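You operate a simulated robot arm through the tools that you are given. There is no shell and no other tool. Be economical: measure what you need, move in short steps, check, and stop when the job is done.

Carry out the task below with a simulated robot arm. There is one attempt and no reset: what you move stays moved.

JOB
Rinse and blow-dry the white nozzle in the black ring, then rack it.
Fine: spin it meanwhile; stop before opening; seat by the rinse valve.

Only the result counts: the job must be done as asked and must still hold three seconds after the hand-in. Knocking over, shifting, dropping, spilling or breaking anything else fails it.

ROBOT AND FRAMES
A 5-joint arm with a two-finger parallel gripper, fixed in place. Base frame: the origin is at the foot of the arm, x ahead of it, y to its left, z up. Units: m, rad, N and s.
With the tool pointing down near the work surface it reaches from about 0.26 to 0.6 m from the base axis. Its first joint turns from -1.152 to 1.152 rad. The tool tilts only in the upright plane through the base axis and itself; it spins freely about its own axis. Payload 1.57 kg.
The tool frame sits at the grasp point between the pads (the TCP): z along the fingers, y along the line on which they close. The tips reach 0.03 m beyond it. The gripper opens to 0.08 m. The fingers are 0.017 m wide and 0.012 m thick; the gripper's body (0.04 by 0.082 m) begins 0.08 m behind the TCP.
Orientation is that of the tool frame in the base frame, as a unit quaternion [w, x, y, z]. With the fingers straight down and closing along the base's y, the tool's x points along the base's -x, its y along +y and its z along -z.

CONTROLS
- The arm moves only by the tool play_rows. Its argument "plan" is a list of rows, each a list of 7 numbers: the shift along the base's x, y, z in m, then the turn, a rotation vector about the base's x, y, z in rad, then the closure in counts, from 0 (fully open) to 255 (shut). In form: [[tx, ty, tz, rx, ry, rz, grip], ...]. A call has 1 to 20 rows; each row is the pose to reach, as a shift and turn from the pose commanded when the call began. Each row takes 0.2 s and may step no farther than 0.05 m and 0.15 rad from the row before; otherwise, or with a gripper value out of range, the whole call is refused. Where a pose cannot be reached the arm comes as near as it can. A force on the tool above 60 N (or 10 N above the force at the start of the call, whichever is more), or a blocked arm, ends the call early, and 0.2 s more pass. The fingers move at their own pace (about 0.153 m/s each) and stop on an object; they squeeze with about 29 N. The grip force told is the motor's: it shows also when the fingers shut on nothing. Time passes only in rows, and 0.2 s behind the last, so rows that repeat a pose let the fingers close. The reply holds the time, the measured pose of the TCP, the force on the tool along the base axes, the opening and the grip force, in the units named above and with some noise, with the torque about the TCP (base axes, N m) and any sound that the robot's microphone picked up, and new pictures: "show" is both (left out), scene, wrist or none.
- Cameras (640 x 400 px; columns grow to the right, rows downward): "scene" is fixed at [0.05, 0.4084, 0.5191]; the picture's right is [-0.59, -0.81, 0.00], its down [-0.49, 0.36, -0.79] and it looks along [0.64, -0.47, -0.61] (base axes); focal length 268 px, centre (320, 200). "wrist" rides on the gripper at [0.072, -0.007, -0.122] in the tool frame; the picture's right is [0.09, 1.00, 0.00], its down [-0.84, 0.08, -0.54] and it looks along [-0.54, 0.05, 0.84] (tool axes); focal length 238 px, centre (320, 200). There is no depth. A picture from a camera that has moved, and an enlarged one, comes with that camera's place and axes in the base frame and with its lens.
- inspect(camera, box): a new picture of the part [left, top, right, bottom] of that camera's present view, enlarged. The clock stands still meanwhile.
- sign_off(): hands the job in; it is judged then, once.

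Go step by step. Nothing tells you positions but the pictures and the camera data: compare them with the known pose of the tool, close in by small moves and look again before you grip or let go. The budget is 120 turns and 200 pictures, counting those below and the enlarged ones. Unless the task says otherwise, let go and move clear before handing in, and close with one line.

The tools are called after "Request:" as name(argument=value, ...) on one line, values as JSON. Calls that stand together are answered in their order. play_rows: Moves the arm, as the interface text tells. Its arguments: {"type":"object","properties":{"plan":{"type":"array","items":{"type":"array","items":{"type":"number"}}},"show":{"type":"string","enum":["both","scene","wrist","none"]}},"required":["plan"]} The other tools are called the same way: inspect (camera, box) takes an enlarged picture of a part of a camera's view; sign_off () hands the job in.

At the start:

```text
time_s: 0.0
eef_pos: [0.4355, -0.1474, 0.3023]
ee_rot: [-0.001, 0.0, 1.0, 0.0]
force: [0.4, -0.3, 0.0]
moment: [0.0, 0.0, -0.04]
gripper_width: 0.08
finger_force: 0.0
```

scene: 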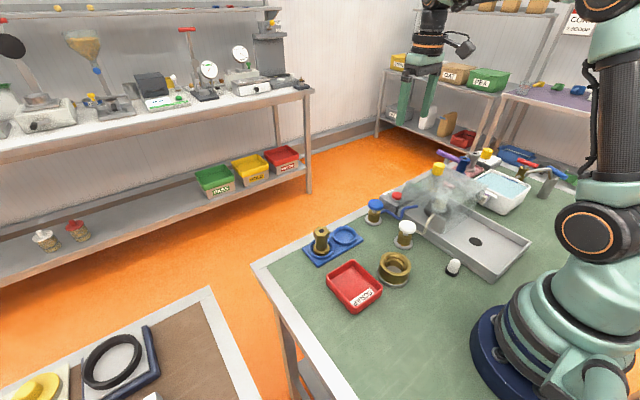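
wrist: 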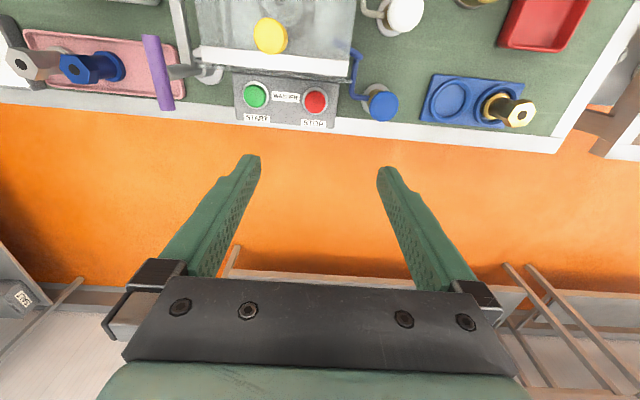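

I see a bench with a washer (START/STOP buttons), a white nozzle in a ring, a tray, and various valves. I'll look closer before moving.

Request:
inspect(camera="scene", box=[360, 140, 560, 265])

Request:
inspect(camera="scene", box=[290, 190, 490, 315])

Request:
inspect(camera="wrist", box=[0, 0, 400, 140])

Request:
inspect(camera="wrist", box=[200, 0, 600, 160])

```text
3.20 times, centred on (460, 202) of scene
camera zoom: at [0.05, 0.4084, 0.5191], right [-0.59, -0.81, 0.0], down [-0.49, 0.36, -0.79], along [0.64, -0.47, -0.61], focal length 858 px, centre (-128, 192)
```

zoom: 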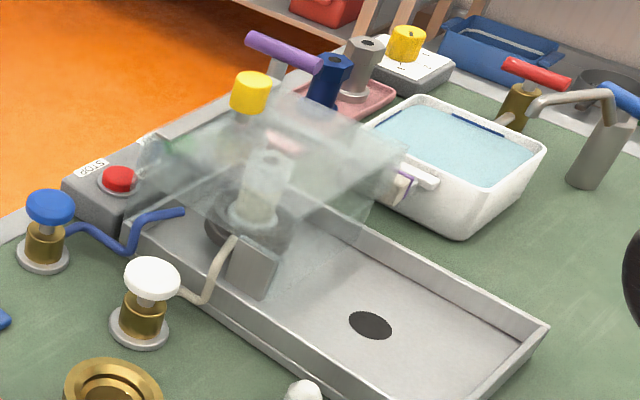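

```text
3.20 times, centred on (390, 252) of scene
camera zoom: at [0.05, 0.4084, 0.5191], right [-0.59, -0.81, 0.0], down [-0.49, 0.36, -0.79], along [0.64, -0.47, -0.61], focal length 858 px, centre (96, 32)
```

zoom: 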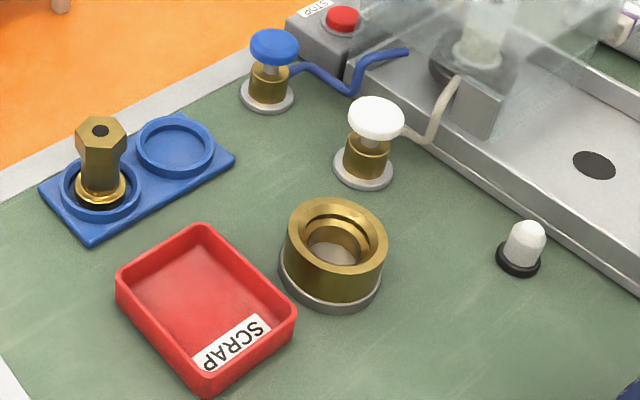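

```text
1.60 times, centred on (200, 70) of wrist
camera zoom: at [0.3636, -0.1546, 0.4238], right [-0.09, 1.0, 0.0], down [0.84, 0.08, 0.54], along [0.54, 0.05, -0.84], focal length 381 px, centre (512, 408)
```

zoom: 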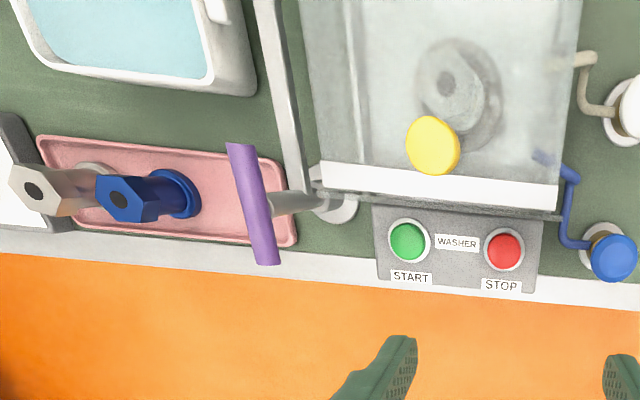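

```text
1.60 times, centred on (400, 80) of wrist
camera zoom: at [0.3636, -0.1546, 0.4238], right [-0.09, 1.0, 0.0], down [0.84, 0.08, 0.54], along [0.54, 0.05, -0.84], focal length 381 px, centre (192, 392)
```

zoom: 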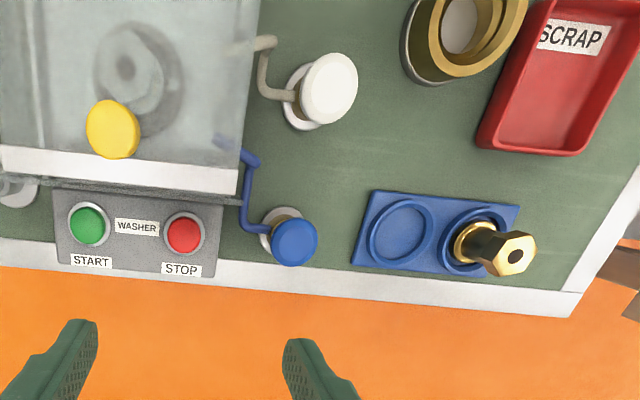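

The nozzle seems to sit inside a clear-hooded washer. I'll pull the wrist camera back toward the base for a better view.

Request:
play_rows(plan=[[-0.03, 0, 0.01, 0, 0, 0, 0], [-0.06, 0, 0.02, 0, 0, 0, 0], [-0.09, 0, 0.03, 0, 0, 0, 0], [-0.12, 0, 0.04, 0, 0, 0, 0], [-0.15, 0, 0.05, 0, 0, 0, 0]])

```text
time_s: 1.2
eef_pos: [0.2832, -0.1467, 0.3533]
ee_rot: [0.0, -0.001, 1.0, 0.0]
force: [-0.5, -0.7, 0.4]
moment: [-0.02, 0.04, 0.0]
gripper_width: 0.08
finger_force: 0.1
camera wrist: at [0.2129, -0.1542, 0.4748], right [-0.09, 1.0, 0.0], down [0.84, 0.08, 0.54], along [0.54, 0.05, -0.84], focal length 238 px, centre (320, 200)
```

scene: 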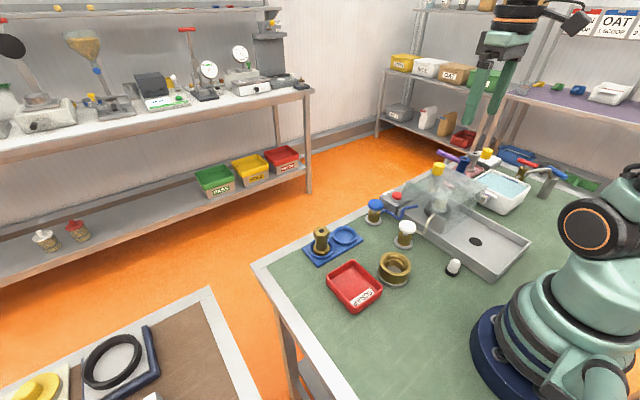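
wrist: 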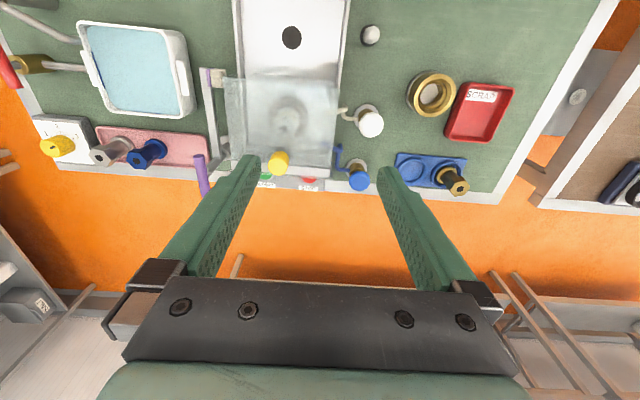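

Request:
inspect(camera="wrist", box=[180, 0, 400, 200])

Request:
inspect(camera="wrist", box=[0, 0, 220, 200])

Request:
inspect(camera="wrist", box=[320, 0, 540, 200])

Request:
inspect(camera="scene", box=[375, 145, 515, 235])

```text
2.00 times, centred on (290, 100) of wrist
camera zoom: at [0.2129, -0.1542, 0.4748], right [-0.09, 1.0, 0.0], down [0.84, 0.08, 0.54], along [0.54, 0.05, -0.84], focal length 477 px, centre (380, 400)
```

zoom: 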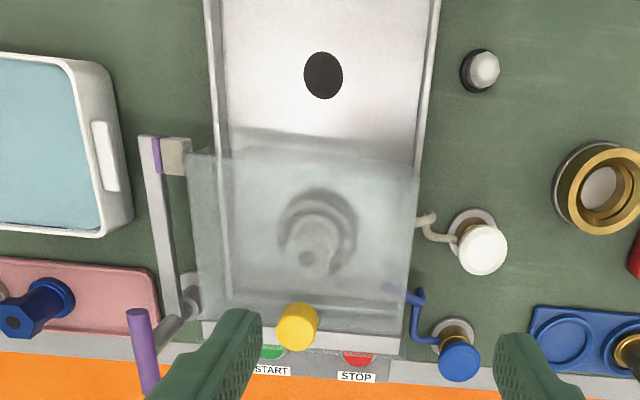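

```text
2.00 times, centred on (110, 100) of wrist
camera zoom: at [0.2129, -0.1542, 0.4748], right [-0.09, 1.0, 0.0], down [0.84, 0.08, 0.54], along [0.54, 0.05, -0.84], focal length 477 px, centre (740, 400)
```

zoom: 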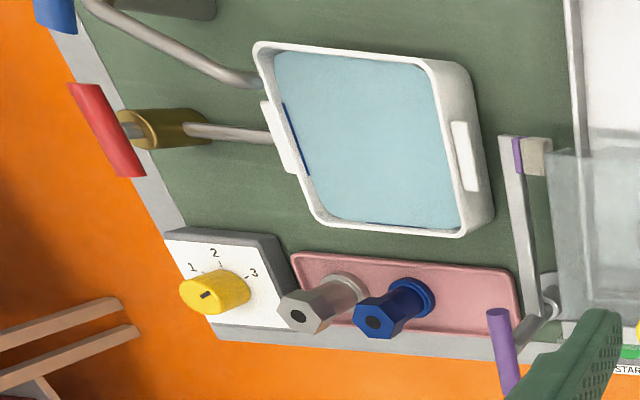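

```text
2.00 times, centred on (430, 100) of wrist
camera zoom: at [0.2129, -0.1542, 0.4748], right [-0.09, 1.0, 0.0], down [0.84, 0.08, 0.54], along [0.54, 0.05, -0.84], focal length 477 px, centre (100, 400)
```

zoom: 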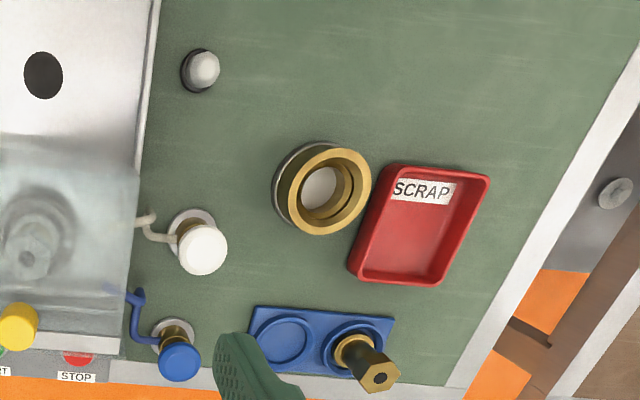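

```text
4.44 times, centred on (445, 190) of scene
camera zoom: at [0.05, 0.4084, 0.5191], right [-0.59, -0.81, 0.0], down [-0.49, 0.36, -0.79], along [0.64, -0.47, -0.61], focal length 1191 px, centre (-236, 244)
```

zoom: 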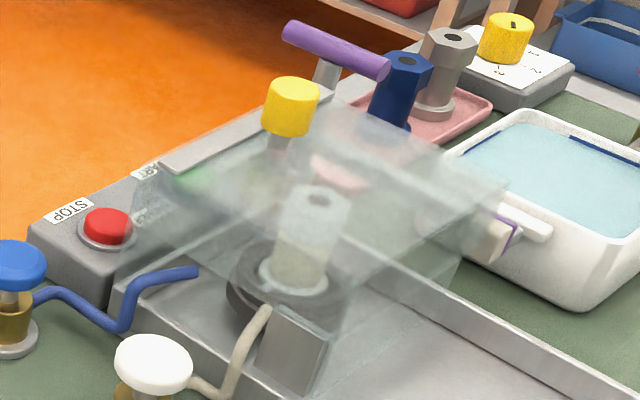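

I'll shift to look at the purple lever and the hood hinge from the right-hand side.

Request:
play_rows(plan=[[-0.01, -0.04, -0.02, 0, 0, 0, 0], [-0.02, -0.08, -0.04, 0, 0, 0, 0], [-0.03, -0.12, -0.06, 0, 0, 0, 0], [-0.04, -0.15, -0.06, 0, 0, 0, 0]], show="wrist")

Request:
inspect(camera="wrist", box=[200, 0, 480, 200])

Request:
inspect(camera="scene", box=[375, 145, 515, 235])

```text
time_s: 2.2
eef_pos: [0.2449, -0.2982, 0.293]
ee_rot: [-0.001, -0.002, 1.0, 0.0]
force: [0.4, -0.1, 0.3]
moment: [-0.03, 0.02, 0.03]
gripper_width: 0.0801
finger_force: 0.0
camera wrist: at [0.1734, -0.3049, 0.4152], right [-0.09, 1.0, 0.0], down [0.84, 0.08, 0.54], along [0.54, 0.05, -0.84], focal length 238 px, centre (320, 200)
```

wrist: 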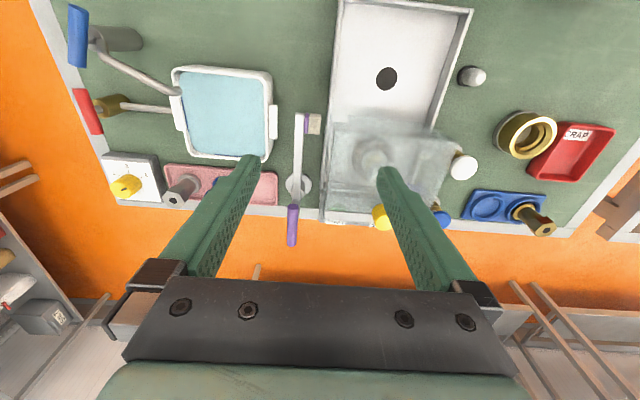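

```text
2.00 times, centred on (340, 100) of wrist
camera zoom: at [0.1734, -0.3049, 0.4152], right [-0.09, 1.0, 0.0], down [0.84, 0.08, 0.54], along [0.54, 0.05, -0.84], focal length 477 px, centre (280, 400)
```

zoom: 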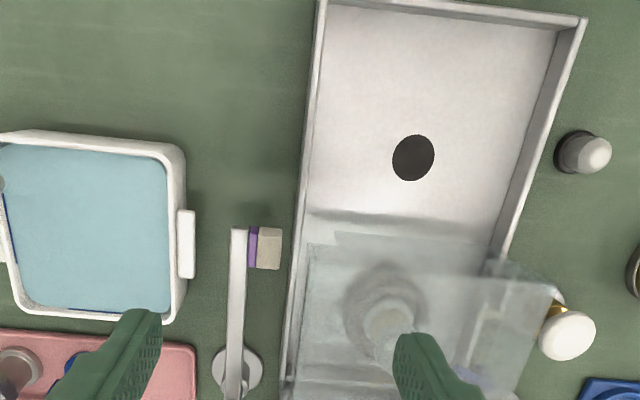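

```text
4.44 times, centred on (445, 190) of scene
camera zoom: at [0.05, 0.4084, 0.5191], right [-0.59, -0.81, 0.0], down [-0.49, 0.36, -0.79], along [0.64, -0.47, -0.61], focal length 1191 px, centre (-236, 244)
```

zoom: 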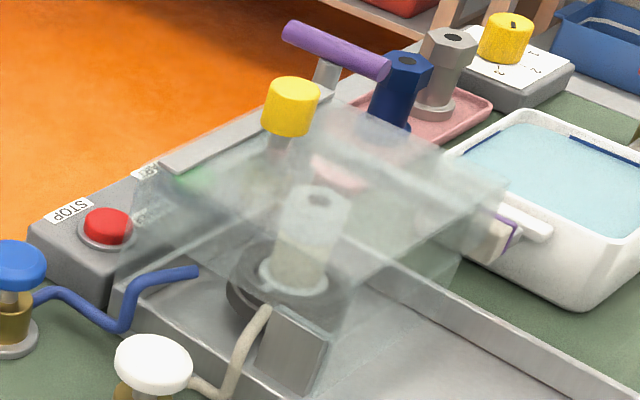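

The hood encloses a spinning seat. Blue pipe (water) and white pipe (air) valves stand on the left. I'll move over the valves with the fingers shut to see how they work.

Request:
play_rows(plan=[[0.0, 0.04, 0, 0, 0, 0, 255], [0.02, 0.08, 0, 0, 0, 0, 255], [0.05, 0.12, 0, 0, 0, 0, 255], [0.08, 0.16, 0, 0, 0, 0, 255], [0.11, 0.2, 0, 0, 0, 0, 255], [0.13, 0.24, -0.01, 0, 0, 0, 255], [0.13, 0.24, -0.05, 0, 0, 0, 255], [0.13, 0.24, -0.09, 0, 0, 0, 255], [0.13, 0.24, -0.12, 0, 0, 0, 255]], show="both")

Request:
inspect(camera="wrist", box=[160, 0, 480, 200])

```text
time_s: 4.2
eef_pos: [0.3767, -0.0579, 0.1722]
ee_rot: [0.0, 0.001, 1.0, 0.0]
force: [-0.2, -0.1, 0.1]
moment: [0.0, 0.01, 0.01]
gripper_width: 0.0
finger_force: 21.4
camera wrist: at [0.305, -0.0646, 0.2933], right [-0.09, 1.0, 0.0], down [0.84, 0.08, 0.54], along [0.54, 0.05, -0.84], focal length 238 px, centre (320, 200)
```

scene: 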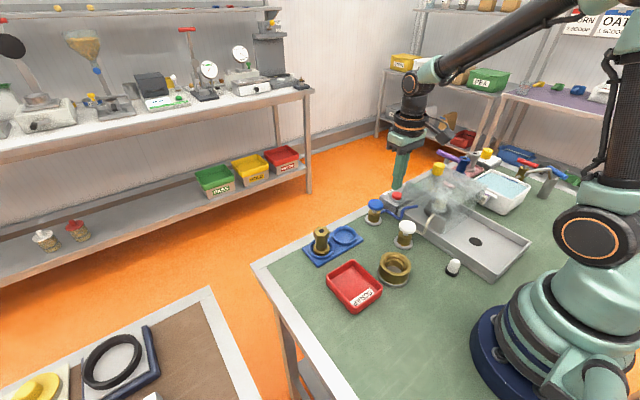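
wrist: 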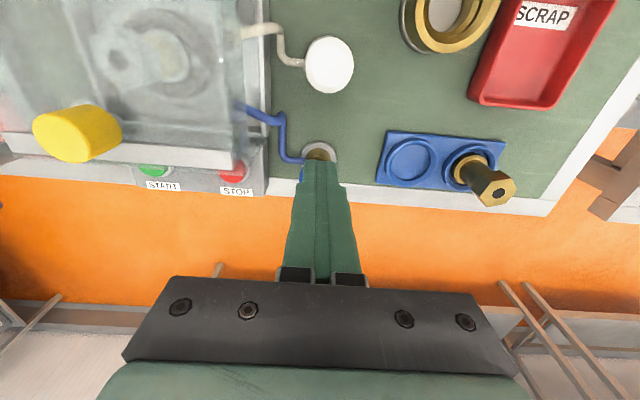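

```text
2.00 times, centred on (320, 100) of wrist
camera zoom: at [0.305, -0.0646, 0.2933], right [-0.09, 1.0, 0.0], down [0.84, 0.08, 0.54], along [0.54, 0.05, -0.84], focal length 477 px, centre (320, 400)
```

zoom: 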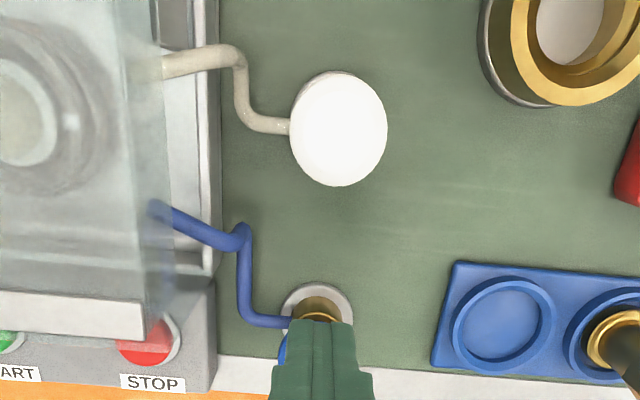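

Next I'll turn the wrist half round (so the camera stays clear of the hood knob) and go above START.

Request:
play_rows(plan=[[0, 0, 0.03, 0, 0, 0.15, 255], [0, 0, 0.06, 0, 0, 0.3, 255], [0, 0, 0.09, 0, 0, 0.45, 255], [0.02, -0.02, 0.09, 0, 0, 0.6, 255], [0.04, -0.04, 0.09, 0, 0, 0.75, 255], [0.057, -0.06, 0.09, 0, 0, 0.9, 255], [0.057, -0.08, 0.09, 0, 0, 1.05, 255], [0.057, -0.1, 0.09, 0, 0, 1.2, 255], [0.057, -0.12, 0.09, 0, 0, 1.35, 255], [0.057, -0.14, 0.09, 0, 0, 1.5, 255], [0.057, -0.16, 0.09, 0, 0, 1.65, 255], [0.057, -0.18, 0.09, 0, 0, 1.8, 255], [0.057, -0.186, 0.09, 0, 0, 1.95, 255], [0.057, -0.186, 0.09, 0, 0, 2.1, 255], [0.057, -0.186, 0.09, 0, 0, 2.25, 255], [0.057, -0.186, 0.09, 0, 0, 2.4, 255], [0.057, -0.186, 0.09, 0, 0, 2.55, 255], [0.057, -0.186, 0.09, 0, 0, 2.7, 255], [0.057, -0.186, 0.09, 0, 0, 2.85, 255], [0.057, -0.186, 0.09, 0, 0, 3.0, 255]], show="none")

Request:
play_rows(plan=[[0, 0, 0, 0, 0, 0.14, 255], [0, 0, -0.05, 0, 0, 0.14, 255], [0, 0, -0.1, 0, 0, 0.14, 255]], show="both")

Request:
inspect(camera="wrist", box=[160, 0, 480, 200])

```text
time_s: 8.4
eef_pos: [0.4799, -0.058, 0.2626]
ee_rot: [0.0, 0.992, -0.125, 0.001]
force: [-0.2, -0.1, 0.0]
moment: [-0.02, 0.0, -0.02]
gripper_width: 0.0
finger_force: 21.4
out of reach, approached as far as the arm can: row 17, 18, 19, 20
```

```text
time_s: 9.2
eef_pos: [0.4841, -0.0033, 0.1636]
ee_rot: [0.0, 0.998, -0.069, 0.001]
force: [-0.4, -0.1, -0.4]
moment: [-0.01, -0.01, -0.05]
gripper_width: 0.0002
finger_force: 21.0
out of reach, approached as far as the arm can: row 1, 2, 3
camera wrist: at [0.558, -0.0072, 0.2851], right [-0.05, -1.0, 0.0], down [-0.84, 0.04, 0.54], along [-0.54, 0.03, -0.84], focal length 238 px, centre (320, 200)
```

scene: 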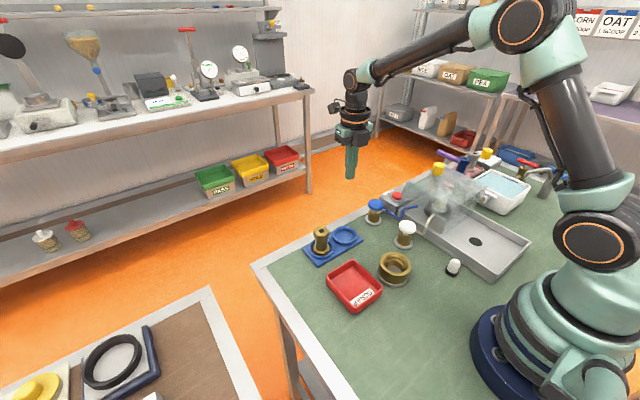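
wrist: 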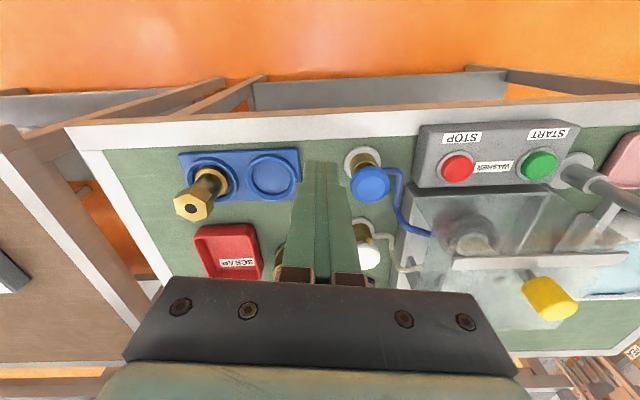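

```text
2.00 times, centred on (320, 100) of wrist
camera zoom: at [0.558, -0.0072, 0.2851], right [-0.05, -1.0, 0.0], down [-0.84, 0.04, 0.54], along [-0.54, 0.03, -0.84], focal length 477 px, centre (320, 400)
```

zoom: 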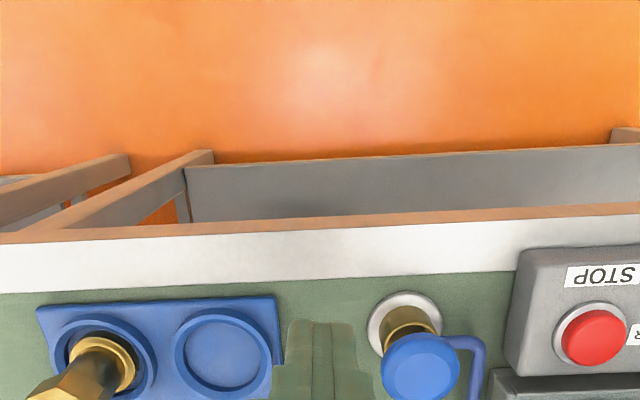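

The wrist hit a spin limit, so I back the spin off while higher up and check where the arm settles.

Request:
play_rows(plan=[[0, 0, 0.05, 0, 0, 0, 255], [0, 0, 0.07, 0, 0, -0.15, 255], [0, 0, 0.07, 0, 0, -0.3, 255], [0, 0, 0.07, 0, 0, -0.45, 255], [0, 0, 0.07, 0, 0, -0.6, 255], [0, 0, 0.07, 0, 0, -0.75, 255], [0, 0, 0.07, 0, 0, -0.9, 255]], show="wrist")

Request:
inspect(camera="wrist", box=[160, 100, 480, 300])

```text
time_s: 10.8
eef_pos: [0.4857, -0.0055, 0.2329]
ee_rot: [0.001, 0.874, -0.486, 0.001]
force: [0.3, 0.1, -0.3]
moment: [0.01, -0.01, 0.0]
gripper_width: 0.0001
finger_force: 20.5
out of reach, approached as far as the arm can: row 1
camera wrist: at [0.5305, -0.0636, 0.3545], right [-0.8, -0.6, 0.0], down [-0.51, 0.67, 0.54], along [-0.33, 0.43, -0.84], focal length 238 px, centre (320, 200)
```

wrist: 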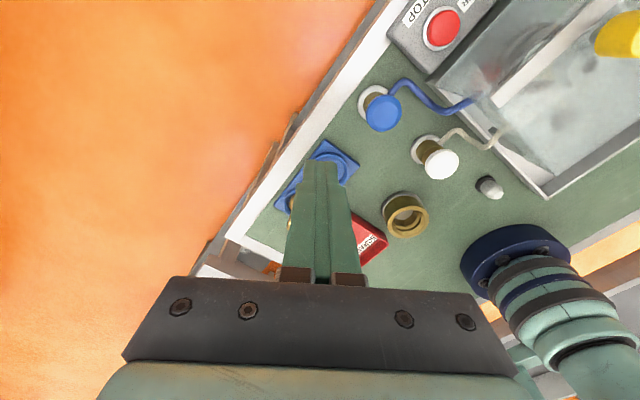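

```text
2.00 times, centred on (320, 200) of wrist
camera zoom: at [0.5305, -0.0636, 0.3545], right [-0.8, -0.6, 0.0], down [-0.51, 0.67, 0.54], along [-0.33, 0.43, -0.84], focal length 477 px, centre (320, 200)
```

zoom: 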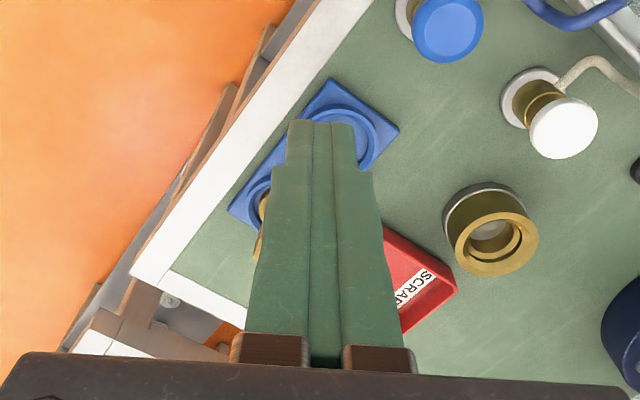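

Fine. Now to a point above START.

Request:
play_rows(plan=[[-0.01, -0.04, 0, 0, 0, 0, 255], [-0.02, -0.08, 0, 0, 0, 0, 255], [-0.03, -0.12, 0, 0, 0, 0, 255], [-0.04, -0.16, 0, 0, 0, 0, 255], [-0.05, -0.2, 0, 0, 0, 0, 255], [-0.05, -0.2385, 0, 0, 0, 0, 255], [-0.05, -0.2385, -0.05, 0, 0, 0, 255], [-0.05, -0.2385, -0.09, 0, 0, 0, 255]], show="both")

Request:
inspect(camera="wrist", box=[240, 100, 480, 250])

Request:
inspect(camera="scene", box=[360, 110, 520, 210])

```text
time_s: 12.6
eef_pos: [0.4369, -0.2403, 0.1422]
ee_rot: [0.0, 0.875, -0.485, 0.0]
force: [-0.2, 0.2, 0.2]
moment: [-0.03, 0.0, 0.02]
gripper_width: 0.0
finger_force: 21.7
camera wrist: at [0.4821, -0.2996, 0.2633], right [-0.8, -0.61, 0.0], down [-0.51, 0.67, 0.54], along [-0.33, 0.43, -0.84], focal length 238 px, centre (320, 200)
```

scene: 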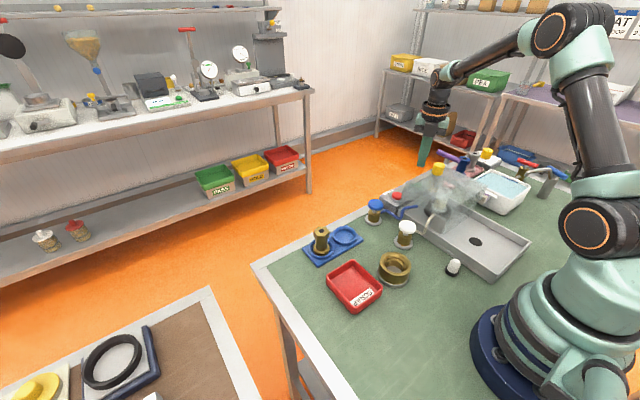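
wrist: 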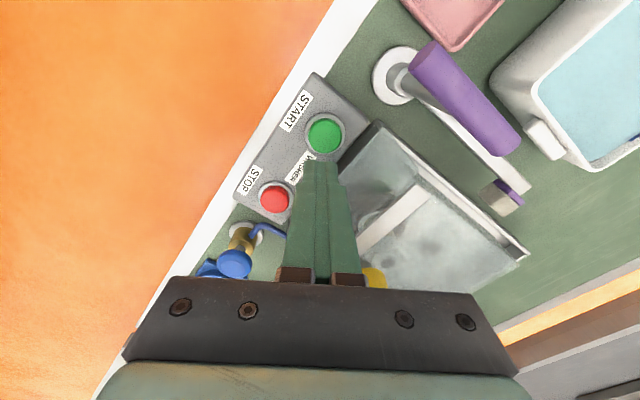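

```text
2.67 times, centred on (360, 175) of wrist
camera zoom: at [0.4821, -0.2996, 0.2633], right [-0.8, -0.61, 0.0], down [-0.51, 0.67, 0.54], along [-0.33, 0.43, -0.84], focal length 636 px, centre (213, 267)
```

zoom: 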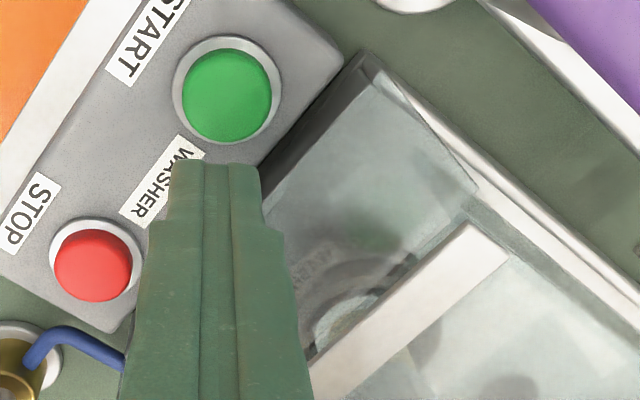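

```text
4.00 times, centred on (440, 160) of scene
camera zoom: at [0.05, 0.4084, 0.5191], right [-0.59, -0.81, 0.0], down [-0.49, 0.36, -0.79], along [0.64, -0.47, -0.61], focal length 1072 px, centre (-160, 360)
```

zoom: 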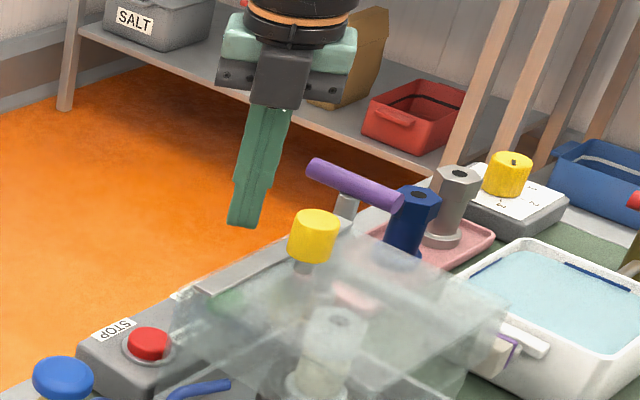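

START is at about (0.437, -0.248). I'll press down on it carefully.

Request:
play_rows(plan=[[0, -0.007, -0.03, 0, 0, 0, 255], [0, -0.007, -0.045, 0, 0, 0, 255], [0, -0.007, -0.05, 0, 0, 0, 255], [0, -0.007, -0.054, 0, 0, 0, 255], [0, -0.007, -0.057, 0, 0, 0, 255], [0, -0.007, -0.06, 0, 0, 0, 255]], show="wrist")

```text
time_s: 14.0
eef_pos: [0.4368, -0.2497, 0.0836]
ee_rot: [0.001, 0.875, -0.485, 0.0]
force: [-0.1, -0.2, -0.6]
moment: [0.01, 0.0, -0.03]
gripper_width: 0.0001
finger_force: 20.8
camera wrist: at [0.4806, -0.308, 0.2038], right [-0.8, -0.61, 0.0], down [-0.51, 0.67, 0.54], along [-0.33, 0.43, -0.84], focal length 238 px, centre (320, 200)
```

wrist: 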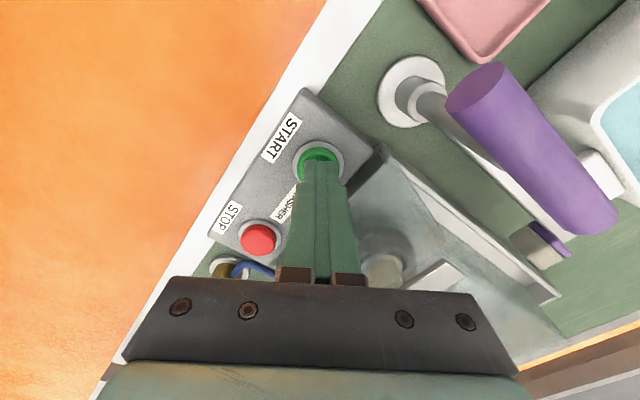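

Request:
play_rows(plan=[[0, 0.002, -0.003, 0, 0, 0, 255], [0, 0.002, -0.006, 0, 0, 0, 255], [0, 0.002, -0.009, 0, 0, 0, 255], [0, 0.002, -0.011, 0, 0, 0, 255]], show="none")

```text
time_s: 15.0
eef_pos: [0.4372, -0.2488, 0.0709]
ee_rot: [-0.001, 0.874, -0.486, 0.0]
force: [-2.9, 0.9, 7.3]
moment: [0.03, 0.09, 0.0]
gripper_width: 0.0
finger_force: 20.9
heard: click
```

A click was heard. I'll lift off and see whether the washer is running.

Request:
play_rows(plan=[[0, 0, 0.02, 0, 0, 0, 255], [0, 0, 0.06, 0, 0, 0, 255], [0, 0, 0.1, 0, 0, 0, 255], [0, 0, 0.14, 0, 0, 0, 255], [0.0, 0.04, 0.16, 0, 0, 0, 255]], show="scene")

Request:
inspect(camera="scene", box=[375, 145, 515, 235])

Request:
inspect(camera="wrist", box=[160, 50, 560, 300])

```text
time_s: 16.2
eef_pos: [0.435, -0.2089, 0.2334]
ee_rot: [0.0, 0.874, -0.485, 0.0]
force: [0.2, -0.4, 0.3]
moment: [-0.03, 0.03, 0.04]
gripper_width: 0.0004
finger_force: 21.2
```

scene: 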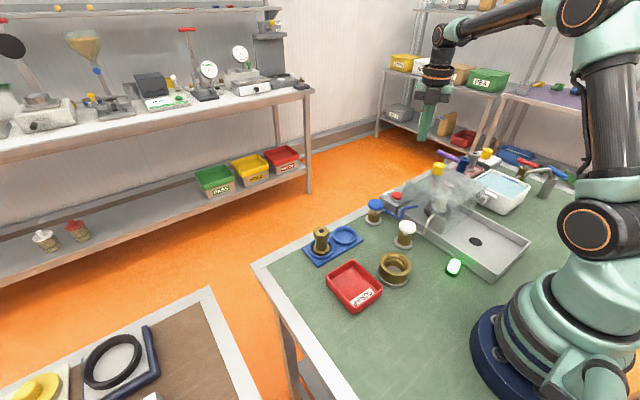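

```text
4.44 times, centred on (445, 190) of scene
camera zoom: at [0.05, 0.4083, 0.5191], right [-0.59, -0.81, 0.0], down [-0.49, 0.36, -0.79], along [0.64, -0.47, -0.61], focal length 1191 px, centre (-236, 244)
```

zoom: 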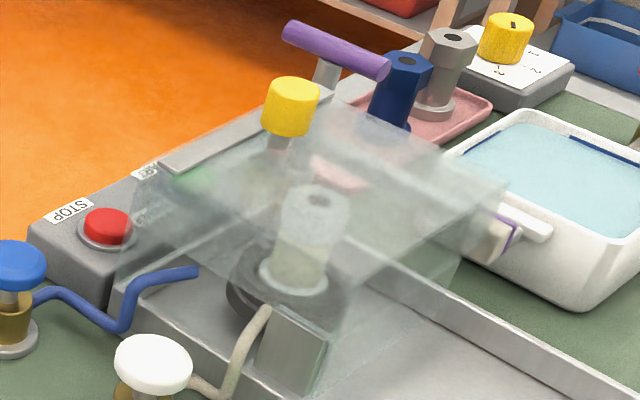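

```text
1.60 times, centred on (360, 175) of wrist
camera zoom: at [0.48, -0.2674, 0.3552], right [-0.8, -0.6, 0.0], down [-0.51, 0.67, 0.54], along [-0.33, 0.43, -0.84], focal length 381 px, centre (256, 240)
```

zoom: 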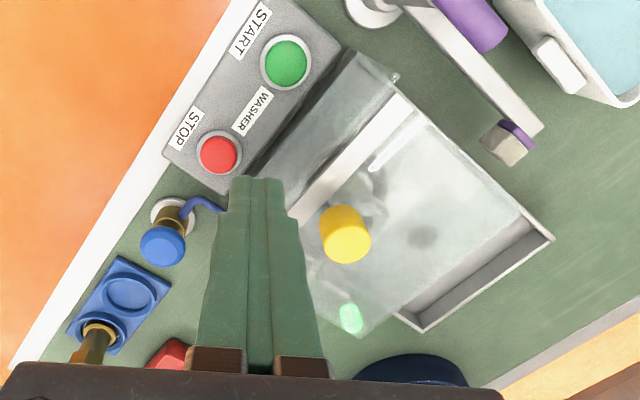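

The green lamp is lit, so it's running. Next, above the blue (rinse) valve.

Request:
play_rows(plan=[[0, 0.05, 0, 0, 0, 0, 255], [-0.003, 0.1, 0, 0, 0, 0, 255], [-0.006, 0.14, 0, 0, 0, 0, 255], [-0.006, 0.152, -0.04, 0, 0, 0, 255], [-0.006, 0.152, -0.08, 0, 0, 0, 255], [-0.006, 0.152, -0.11, 0, 0, 0, 255]], show="wrist")

Request:
inspect(camera="scene", box=[345, 145, 485, 235])

```text
time_s: 17.6
eef_pos: [0.4307, -0.0565, 0.1217]
ee_rot: [-0.001, 0.874, -0.485, 0.0]
force: [-0.7, 0.8, 0.2]
moment: [-0.01, -0.02, 0.02]
gripper_width: 0.0
finger_force: 21.3
camera wrist: at [0.4744, -0.1145, 0.243], right [-0.8, -0.6, 0.0], down [-0.51, 0.67, 0.54], along [-0.33, 0.43, -0.84], focal length 238 px, centre (320, 200)
```

wrist: 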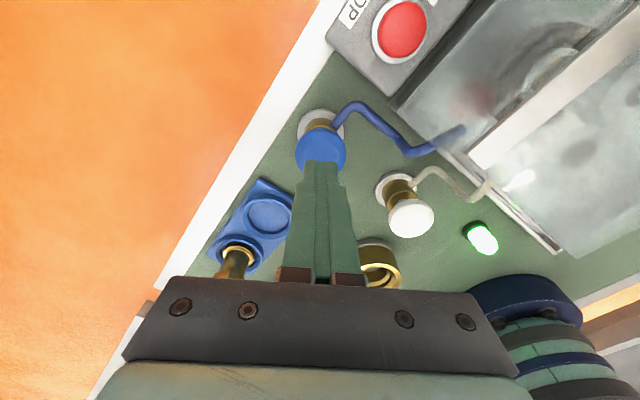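

```text
4.44 times, centred on (415, 190) of scene
camera zoom: at [0.05, 0.4084, 0.5191], right [-0.59, -0.81, 0.0], down [-0.49, 0.36, -0.79], along [0.64, -0.47, -0.61], focal length 1191 px, centre (-102, 244)
```

zoom: 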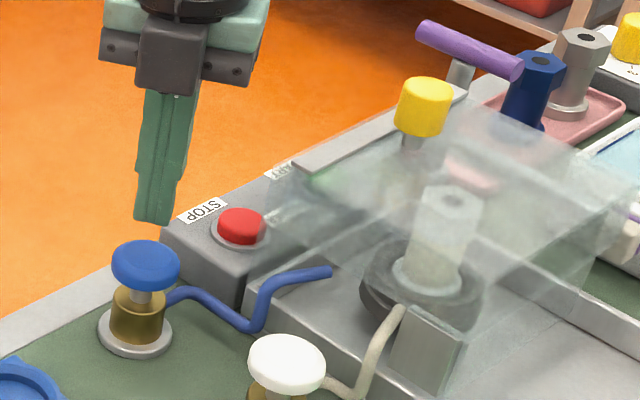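

Request:
inspect(camera="scene", box=[415, 175, 465, 220])

Request:
play_rows(plan=[[0, -0.002, -0.01, 0, 0, 0, 255]], show="none")

Request:
inspect(camera="scene", box=[415, 175, 465, 220])

```text
8.89 times, centred on (440, 198) of scene
camera zoom: at [0.05, 0.4084, 0.5191], right [-0.59, -0.81, 0.0], down [-0.49, 0.36, -0.79], along [0.64, -0.47, -0.61], focal length 2382 px, centre (-747, 222)
```

zoom: 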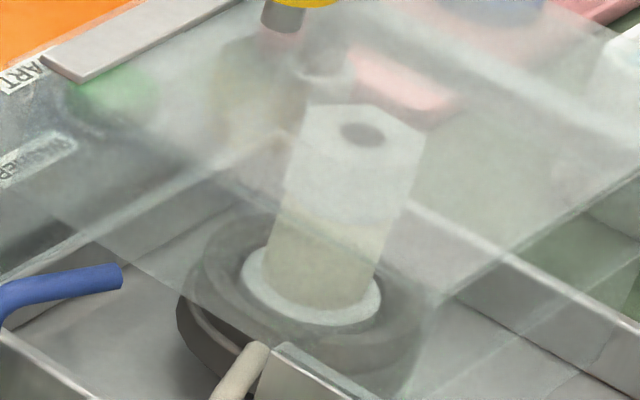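

```text
time_s: 18.0
eef_pos: [0.4285, -0.0577, 0.1113]
ee_rot: [0.0, 0.875, -0.485, 0.0]
force: [0.9, 0.6, 0.7]
moment: [0.03, -0.02, -0.02]
gripper_width: 0.0
finger_force: 21.3
```

```text
8.89 times, centred on (440, 198) of scene
camera zoom: at [0.05, 0.4084, 0.5191], right [-0.59, -0.81, 0.0], down [-0.49, 0.36, -0.79], along [0.64, -0.47, -0.61], focal length 2382 px, centre (-747, 222)
```

zoom: 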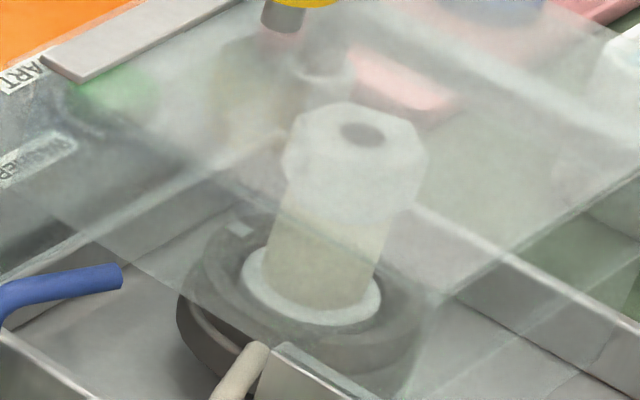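

The nozzle is spinning now. I'll press on the blue valve cap and listen.

Request:
play_rows(plan=[[0, 0, -0.01, 0, 0, 0, 255], [0, 0, -0.016, 0, 0, 0, 255], [0, 0, -0.02, 0, 0, 0, 255], [0, 0, -0.024, 0, 0, 0, 255]], show="none")

```text
time_s: 19.0
eef_pos: [0.4309, -0.058, 0.0882]
ee_rot: [0.0, 0.875, -0.485, 0.001]
force: [1.1, -0.5, 2.8]
moment: [-0.02, -0.01, 0.04]
gripper_width: 0.0
finger_force: 21.1
heard: click
```

Request:
inspect(camera="scene", box=[345, 145, 485, 235])

Request:
inspect(camera="wrist", box=[220, 50, 540, 250])

```text
4.44 times, centred on (415, 190) of scene
camera zoom: at [0.05, 0.4084, 0.5191], right [-0.59, -0.81, 0.0], down [-0.49, 0.36, -0.79], along [0.64, -0.47, -0.61], focal length 1191 px, centre (-102, 244)
```

zoom: 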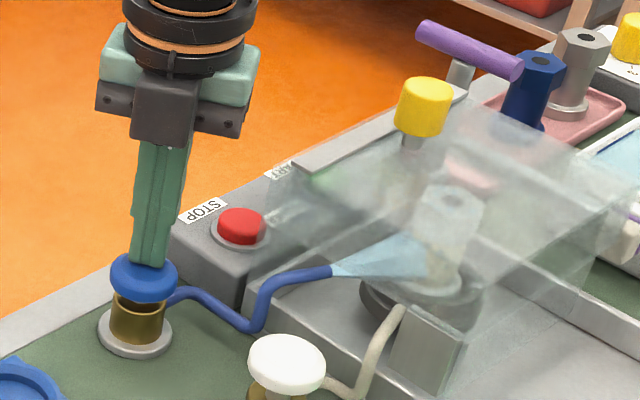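

```text
2.00 times, centred on (380, 150) of wrist
camera zoom: at [0.4749, -0.1168, 0.2098], right [-0.8, -0.61, 0.0], down [-0.51, 0.67, 0.54], along [-0.33, 0.43, -0.84], focal length 477 px, centre (200, 300)
```

zoom: 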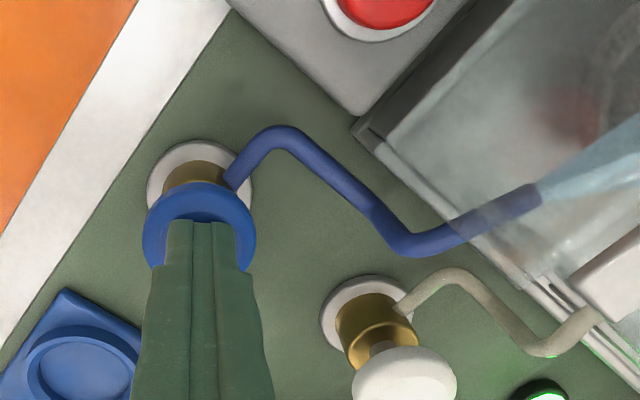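

Water sprays onto the nozzle while the valve is held. I'll hold it for several seconds.

Request:
play_rows(plan=[[0, 0, 0, 0, 0, 0, 255], [0, 0, 0, 0, 0, 0, 255], [0, 0, 0, 0, 0, 0, 255], [0, 0, 0, 0, 0, 0, 255], [0, 0, 0, 0, 0, 0, 255], [0, 0, 0, 0, 0, 0, 255], [0, 0, 0, 0, 0, 0, 255], [0, 0, 0, 0, 0, 0, 255], [0, 0, 0, 0, 0, 0, 255], [0, 0, 0, 0, 0, 0, 255], [0, 0, 0, 0, 0, 0, 255], [0, 0, 0, 0, 0, 0, 255], [0, 0, 0, 0, 0, 0, 255], [0, 0, 0, 0, 0, 0, 255], [0, 0, 0, 0, 0, 0, 255], [0, 0, 0, 0, 0, 0, 255], [0, 0, 0, 0, 0, 0, 255], [0, 0, 0, 0, 0, 0, 255], [0, 0, 0, 0, 0, 0, 255], [0, 0, 0, 0, 0, 0, 255]], show="none")

Request:
inspect(camera="scene", box=[405, 170, 475, 220])

```text
time_s: 23.2
eef_pos: [0.43, -0.0584, 0.0883]
ee_rot: [0.001, 0.875, -0.484, 0.0]
force: [2.3, -0.1, 3.7]
moment: [0.02, 0.01, -0.03]
gripper_width: 0.0001
finger_force: 21.4
```

```text
8.00 times, centred on (440, 195) of scene
camera zoom: at [0.05, 0.4084, 0.5191], right [-0.59, -0.81, 0.0], down [-0.49, 0.36, -0.79], along [0.64, -0.47, -0.61], focal length 2144 px, centre (-640, 240)
```

zoom: 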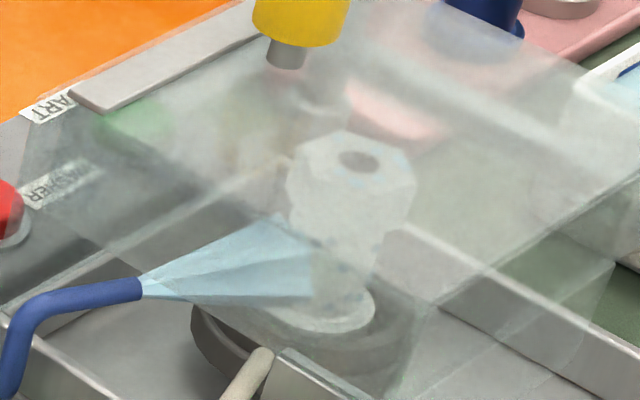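

The tan residue is washing off and droplets show. I'll hold a little longer, then release.

Request:
play_rows(plan=[[0, 0, 0, 0, 0, 0, 255], [0, 0, 0, 0, 0, 0, 255], [0, 0, 0, 0, 0, 0, 255], [0, 0, 0, 0, 0, 0, 255], [0, 0, 0, 0, 0, 0, 255], [0, 0, 0, 0, 0, 0, 255], [0, 0, 0, 0, 0, 0, 255], [0, 0, 0, 0, 0, 0, 255], [0, 0, 0, 0, 0, 0, 255], [0, 0, 0, 0, 0, 0, 255], [0, 0, 0, 0, 0, 0, 255], [0, 0, 0, 0, 0, 0, 255], [0, 0, 0, 0, 0, 0, 255], [0, 0, 0, 0, 0, 0, 255], [0, 0, 0, 0, 0, 0, 255]], show="none")

Request:
inspect(camera="scene", box=[405, 170, 475, 220])

Request:
play_rows(plan=[[0, 0, 0.03, 0, 0, 0, 255], [0, 0, 0.06, 0, 0, 0, 255], [0, 0, 0.09, 0, 0, 0, 255], [-0.04, 0, 0.09, 0, 0, 0, 255], [-0.08, 0, 0.09, 0, 0, 0, 255], [-0.112, 0.002, 0.09, 0, 0, 0, 255], [-0.112, 0.002, 0.05, 0, 0, 0, 255]], show="wrist")

Request:
inspect(camera="scene", box=[345, 145, 485, 235])

```text
time_s: 26.4
eef_pos: [0.4306, -0.0581, 0.0877]
ee_rot: [0.0, 0.874, -0.486, 0.001]
force: [-0.7, 0.5, 4.0]
moment: [-0.02, 0.02, 0.0]
gripper_width: 0.0
finger_force: 21.5
```

```text
8.00 times, centred on (440, 195) of scene
camera zoom: at [0.05, 0.4084, 0.5191], right [-0.59, -0.81, 0.0], down [-0.49, 0.36, -0.79], along [0.64, -0.47, -0.61], focal length 2144 px, centre (-640, 240)
```

zoom: 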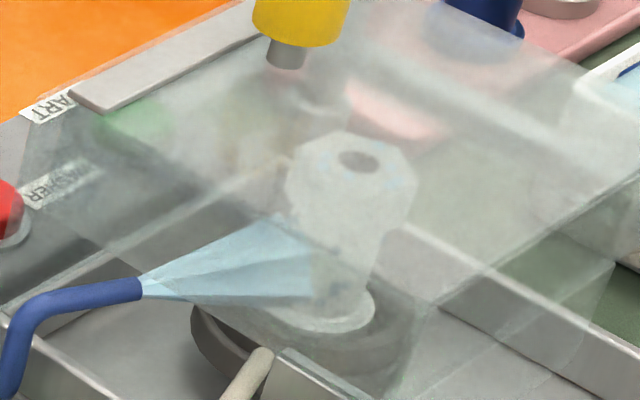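

```text
time_s: 28.0
eef_pos: [0.3182, -0.0551, 0.1395]
ee_rot: [0.0, 0.875, -0.485, 0.001]
force: [0.7, -0.2, -0.2]
moment: [-0.03, -0.03, 0.01]
gripper_width: 0.0
finger_force: 21.7
camera wrist: at [0.3619, -0.1136, 0.2602], right [-0.8, -0.61, 0.0], down [-0.51, 0.67, 0.54], along [-0.33, 0.43, -0.84], focal length 238 px, centre (320, 200)
```

wrist: 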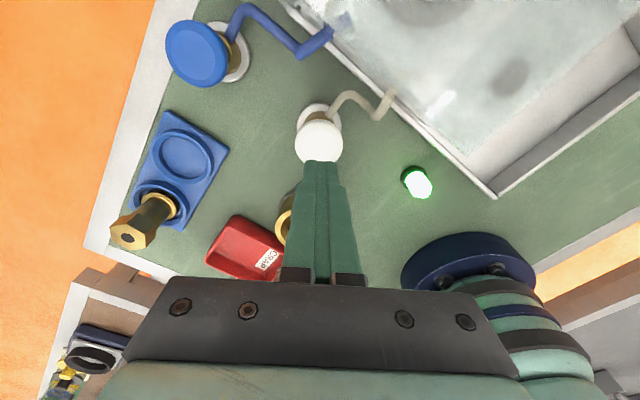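

```text
4.44 times, centred on (415, 190) of scene
camera zoom: at [0.05, 0.4084, 0.5191], right [-0.59, -0.81, 0.0], down [-0.49, 0.36, -0.79], along [0.64, -0.47, -0.61], focal length 1191 px, centre (-102, 244)
```

zoom: 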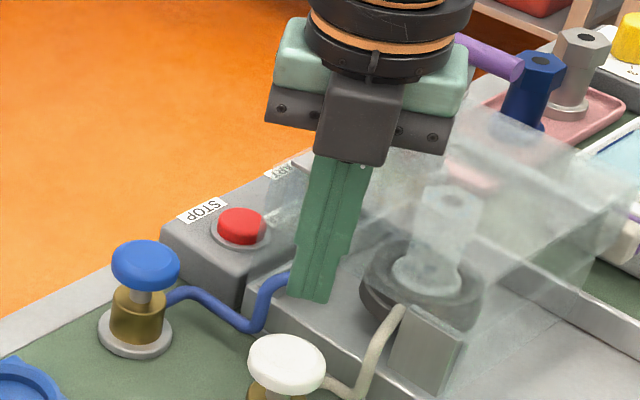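

Water is off. Now I press the white (air) valve.

Request:
play_rows(plan=[[0.001, -0.003, -0.02, 0, 0, 0, 255], [0.001, -0.003, -0.035, 0, 0, 0, 255], [0.001, -0.003, -0.043, 0, 0, 0, 255], [0.001, -0.003, -0.048, 0, 0, 0, 255], [0.001, -0.003, -0.052, 0, 0, 0, 255]], show="none")

Request:
inspect(camera="scene", box=[345, 145, 485, 235])

```text
time_s: 29.2
eef_pos: [0.3211, -0.0598, 0.0854]
ee_rot: [0.001, 0.874, -0.485, 0.0]
force: [-1.4, 0.3, 4.2]
moment: [0.03, 0.04, -0.02]
gripper_width: 0.0
finger_force: 21.1
heard: click
```

```text
4.44 times, centred on (415, 190) of scene
camera zoom: at [0.05, 0.4084, 0.5191], right [-0.59, -0.81, 0.0], down [-0.49, 0.36, -0.79], along [0.64, -0.47, -0.61], focal length 1191 px, centre (-102, 244)
```

zoom: 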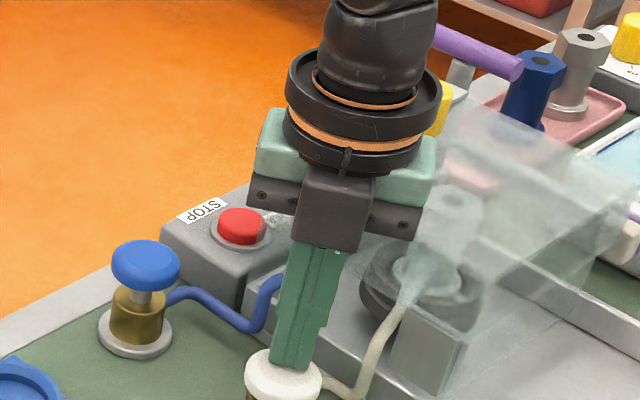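

Air is blowing. I'll hold about 8 s and check the droplets.

Request:
play_rows(plan=[[0, 0, 0, 0, 0, 0, 255], [0, 0, 0, 0, 0, 0, 255], [0, 0, 0, 0, 0, 0, 255], [0, 0, 0, 0, 0, 0, 255], [0, 0, 0, 0, 0, 0, 255], [0, 0, 0, 0, 0, 0, 255], [0, 0, 0, 0, 0, 0, 255], [0, 0, 0, 0, 0, 0, 255], [0, 0, 0, 0, 0, 0, 255], [0, 0, 0, 0, 0, 0, 255], [0, 0, 0, 0, 0, 0, 255], [0, 0, 0, 0, 0, 0, 255], [0, 0, 0, 0, 0, 0, 255], [0, 0, 0, 0, 0, 0, 255], [0, 0, 0, 0, 0, 0, 255], [0, 0, 0, 0, 0, 0, 255], [0, 0, 0, 0, 0, 0, 255], [0, 0, 0, 0, 0, 0, 255], [0, 0, 0, 0, 0, 0, 255], [0, 0, 0, 0, 0, 0, 255]], show="none")

Request:
play_rows(plan=[[0, 0, 0, 0, 0, 0, 255], [0, 0, 0, 0, 0, 0, 255], [0, 0, 0, 0, 0, 0, 255], [0, 0, 0, 0, 0, 0, 255], [0, 0, 0, 0, 0, 0, 255], [0, 0, 0, 0, 0, 0, 255], [0, 0, 0, 0, 0, 0, 255], [0, 0, 0, 0, 0, 0, 255], [0, 0, 0, 0, 0, 0, 255], [0, 0, 0, 0, 0, 0, 255], [0, 0, 0, 0, 0, 0, 255], [0, 0, 0, 0, 0, 0, 255], [0, 0, 0, 0, 0, 0, 255], [0, 0, 0, 0, 0, 0, 255], [0, 0, 0, 0, 0, 0, 255], [0, 0, 0, 0, 0, 0, 255], [0, 0, 0, 0, 0, 0, 255], [0, 0, 0, 0, 0, 0, 255], [0, 0, 0, 0, 0, 0, 255], [0, 0, 0, 0, 0, 0, 255]], show="none")

Request:
inspect(camera="scene", box=[405, 170, 475, 220])

```text
time_s: 33.4
eef_pos: [0.3214, -0.0587, 0.0858]
ee_rot: [0.0, 0.874, -0.485, 0.0]
force: [-0.6, 1.3, 3.3]
moment: [0.03, 0.04, 0.02]
gripper_width: 0.0001
finger_force: 21.1
```

```text
time_s: 37.6
eef_pos: [0.32, -0.0588, 0.0857]
ee_rot: [-0.001, 0.875, -0.485, 0.0]
force: [0.1, 1.5, 3.9]
moment: [0.0, -0.06, 0.01]
gripper_width: 0.0
finger_force: 21.6
```

```text
8.00 times, centred on (440, 195) of scene
camera zoom: at [0.05, 0.4084, 0.5191], right [-0.59, -0.81, 0.0], down [-0.49, 0.36, -0.79], along [0.64, -0.47, -0.61], focal length 2144 px, centre (-640, 240)
```

zoom: 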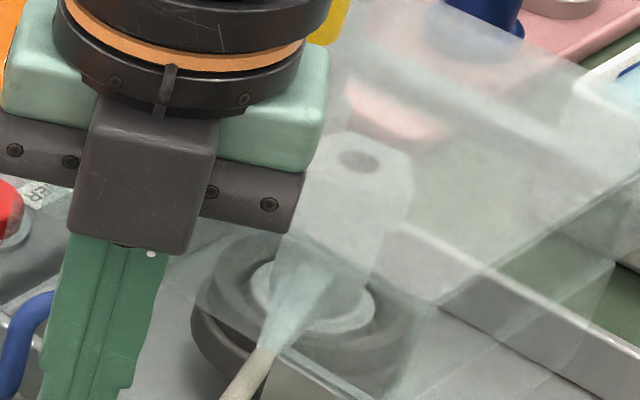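

Droplets are gone. I release the air and go above STOP at about (0.437, -0.158).

Request:
play_rows(plan=[[0, 0, 0.03, 0, 0, 0, 255], [0, 0, 0.07, 0, 0, 0, 255], [0, 0, 0.1, 0, 0, 0, 255], [0.04, 0, 0.1, 0, 0, 0, 255], [0.08, -0.01, 0.1, 0, 0, 0, 255], [0.117, -0.03, 0.1, 0, 0, 0, 255], [0.117, -0.07, 0.1, 0, 0, 0, 255], [0.117, -0.099, 0.1, 0, 0, 0, 255], [0.117, -0.099, 0.06, 0, 0, 0, 255], [0.117, -0.099, 0.03, 0, 0, 0, 255], [0.117, -0.099, 0.01, 0, 0, 0, 255]], show="wrist")

```text
time_s: 40.0
eef_pos: [0.4369, -0.1605, 0.0949]
ee_rot: [0.0, 0.875, -0.485, 0.0]
force: [-0.4, 0.0, 0.5]
moment: [0.02, 0.02, -0.02]
gripper_width: 0.0
finger_force: 21.0
camera wrist: at [0.4818, -0.2178, 0.2166], right [-0.8, -0.61, 0.0], down [-0.51, 0.67, 0.54], along [-0.33, 0.43, -0.84], focal length 238 px, centre (320, 200)
```

wrist: 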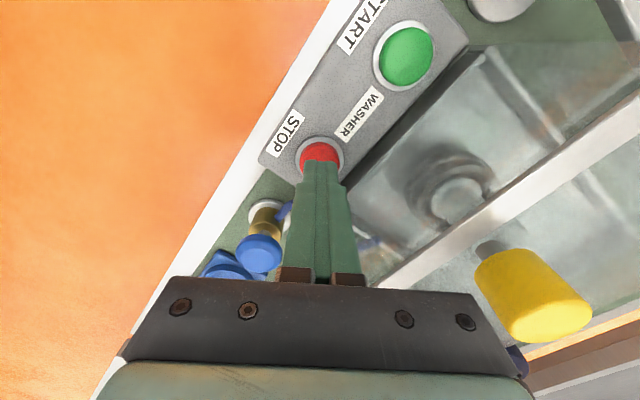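

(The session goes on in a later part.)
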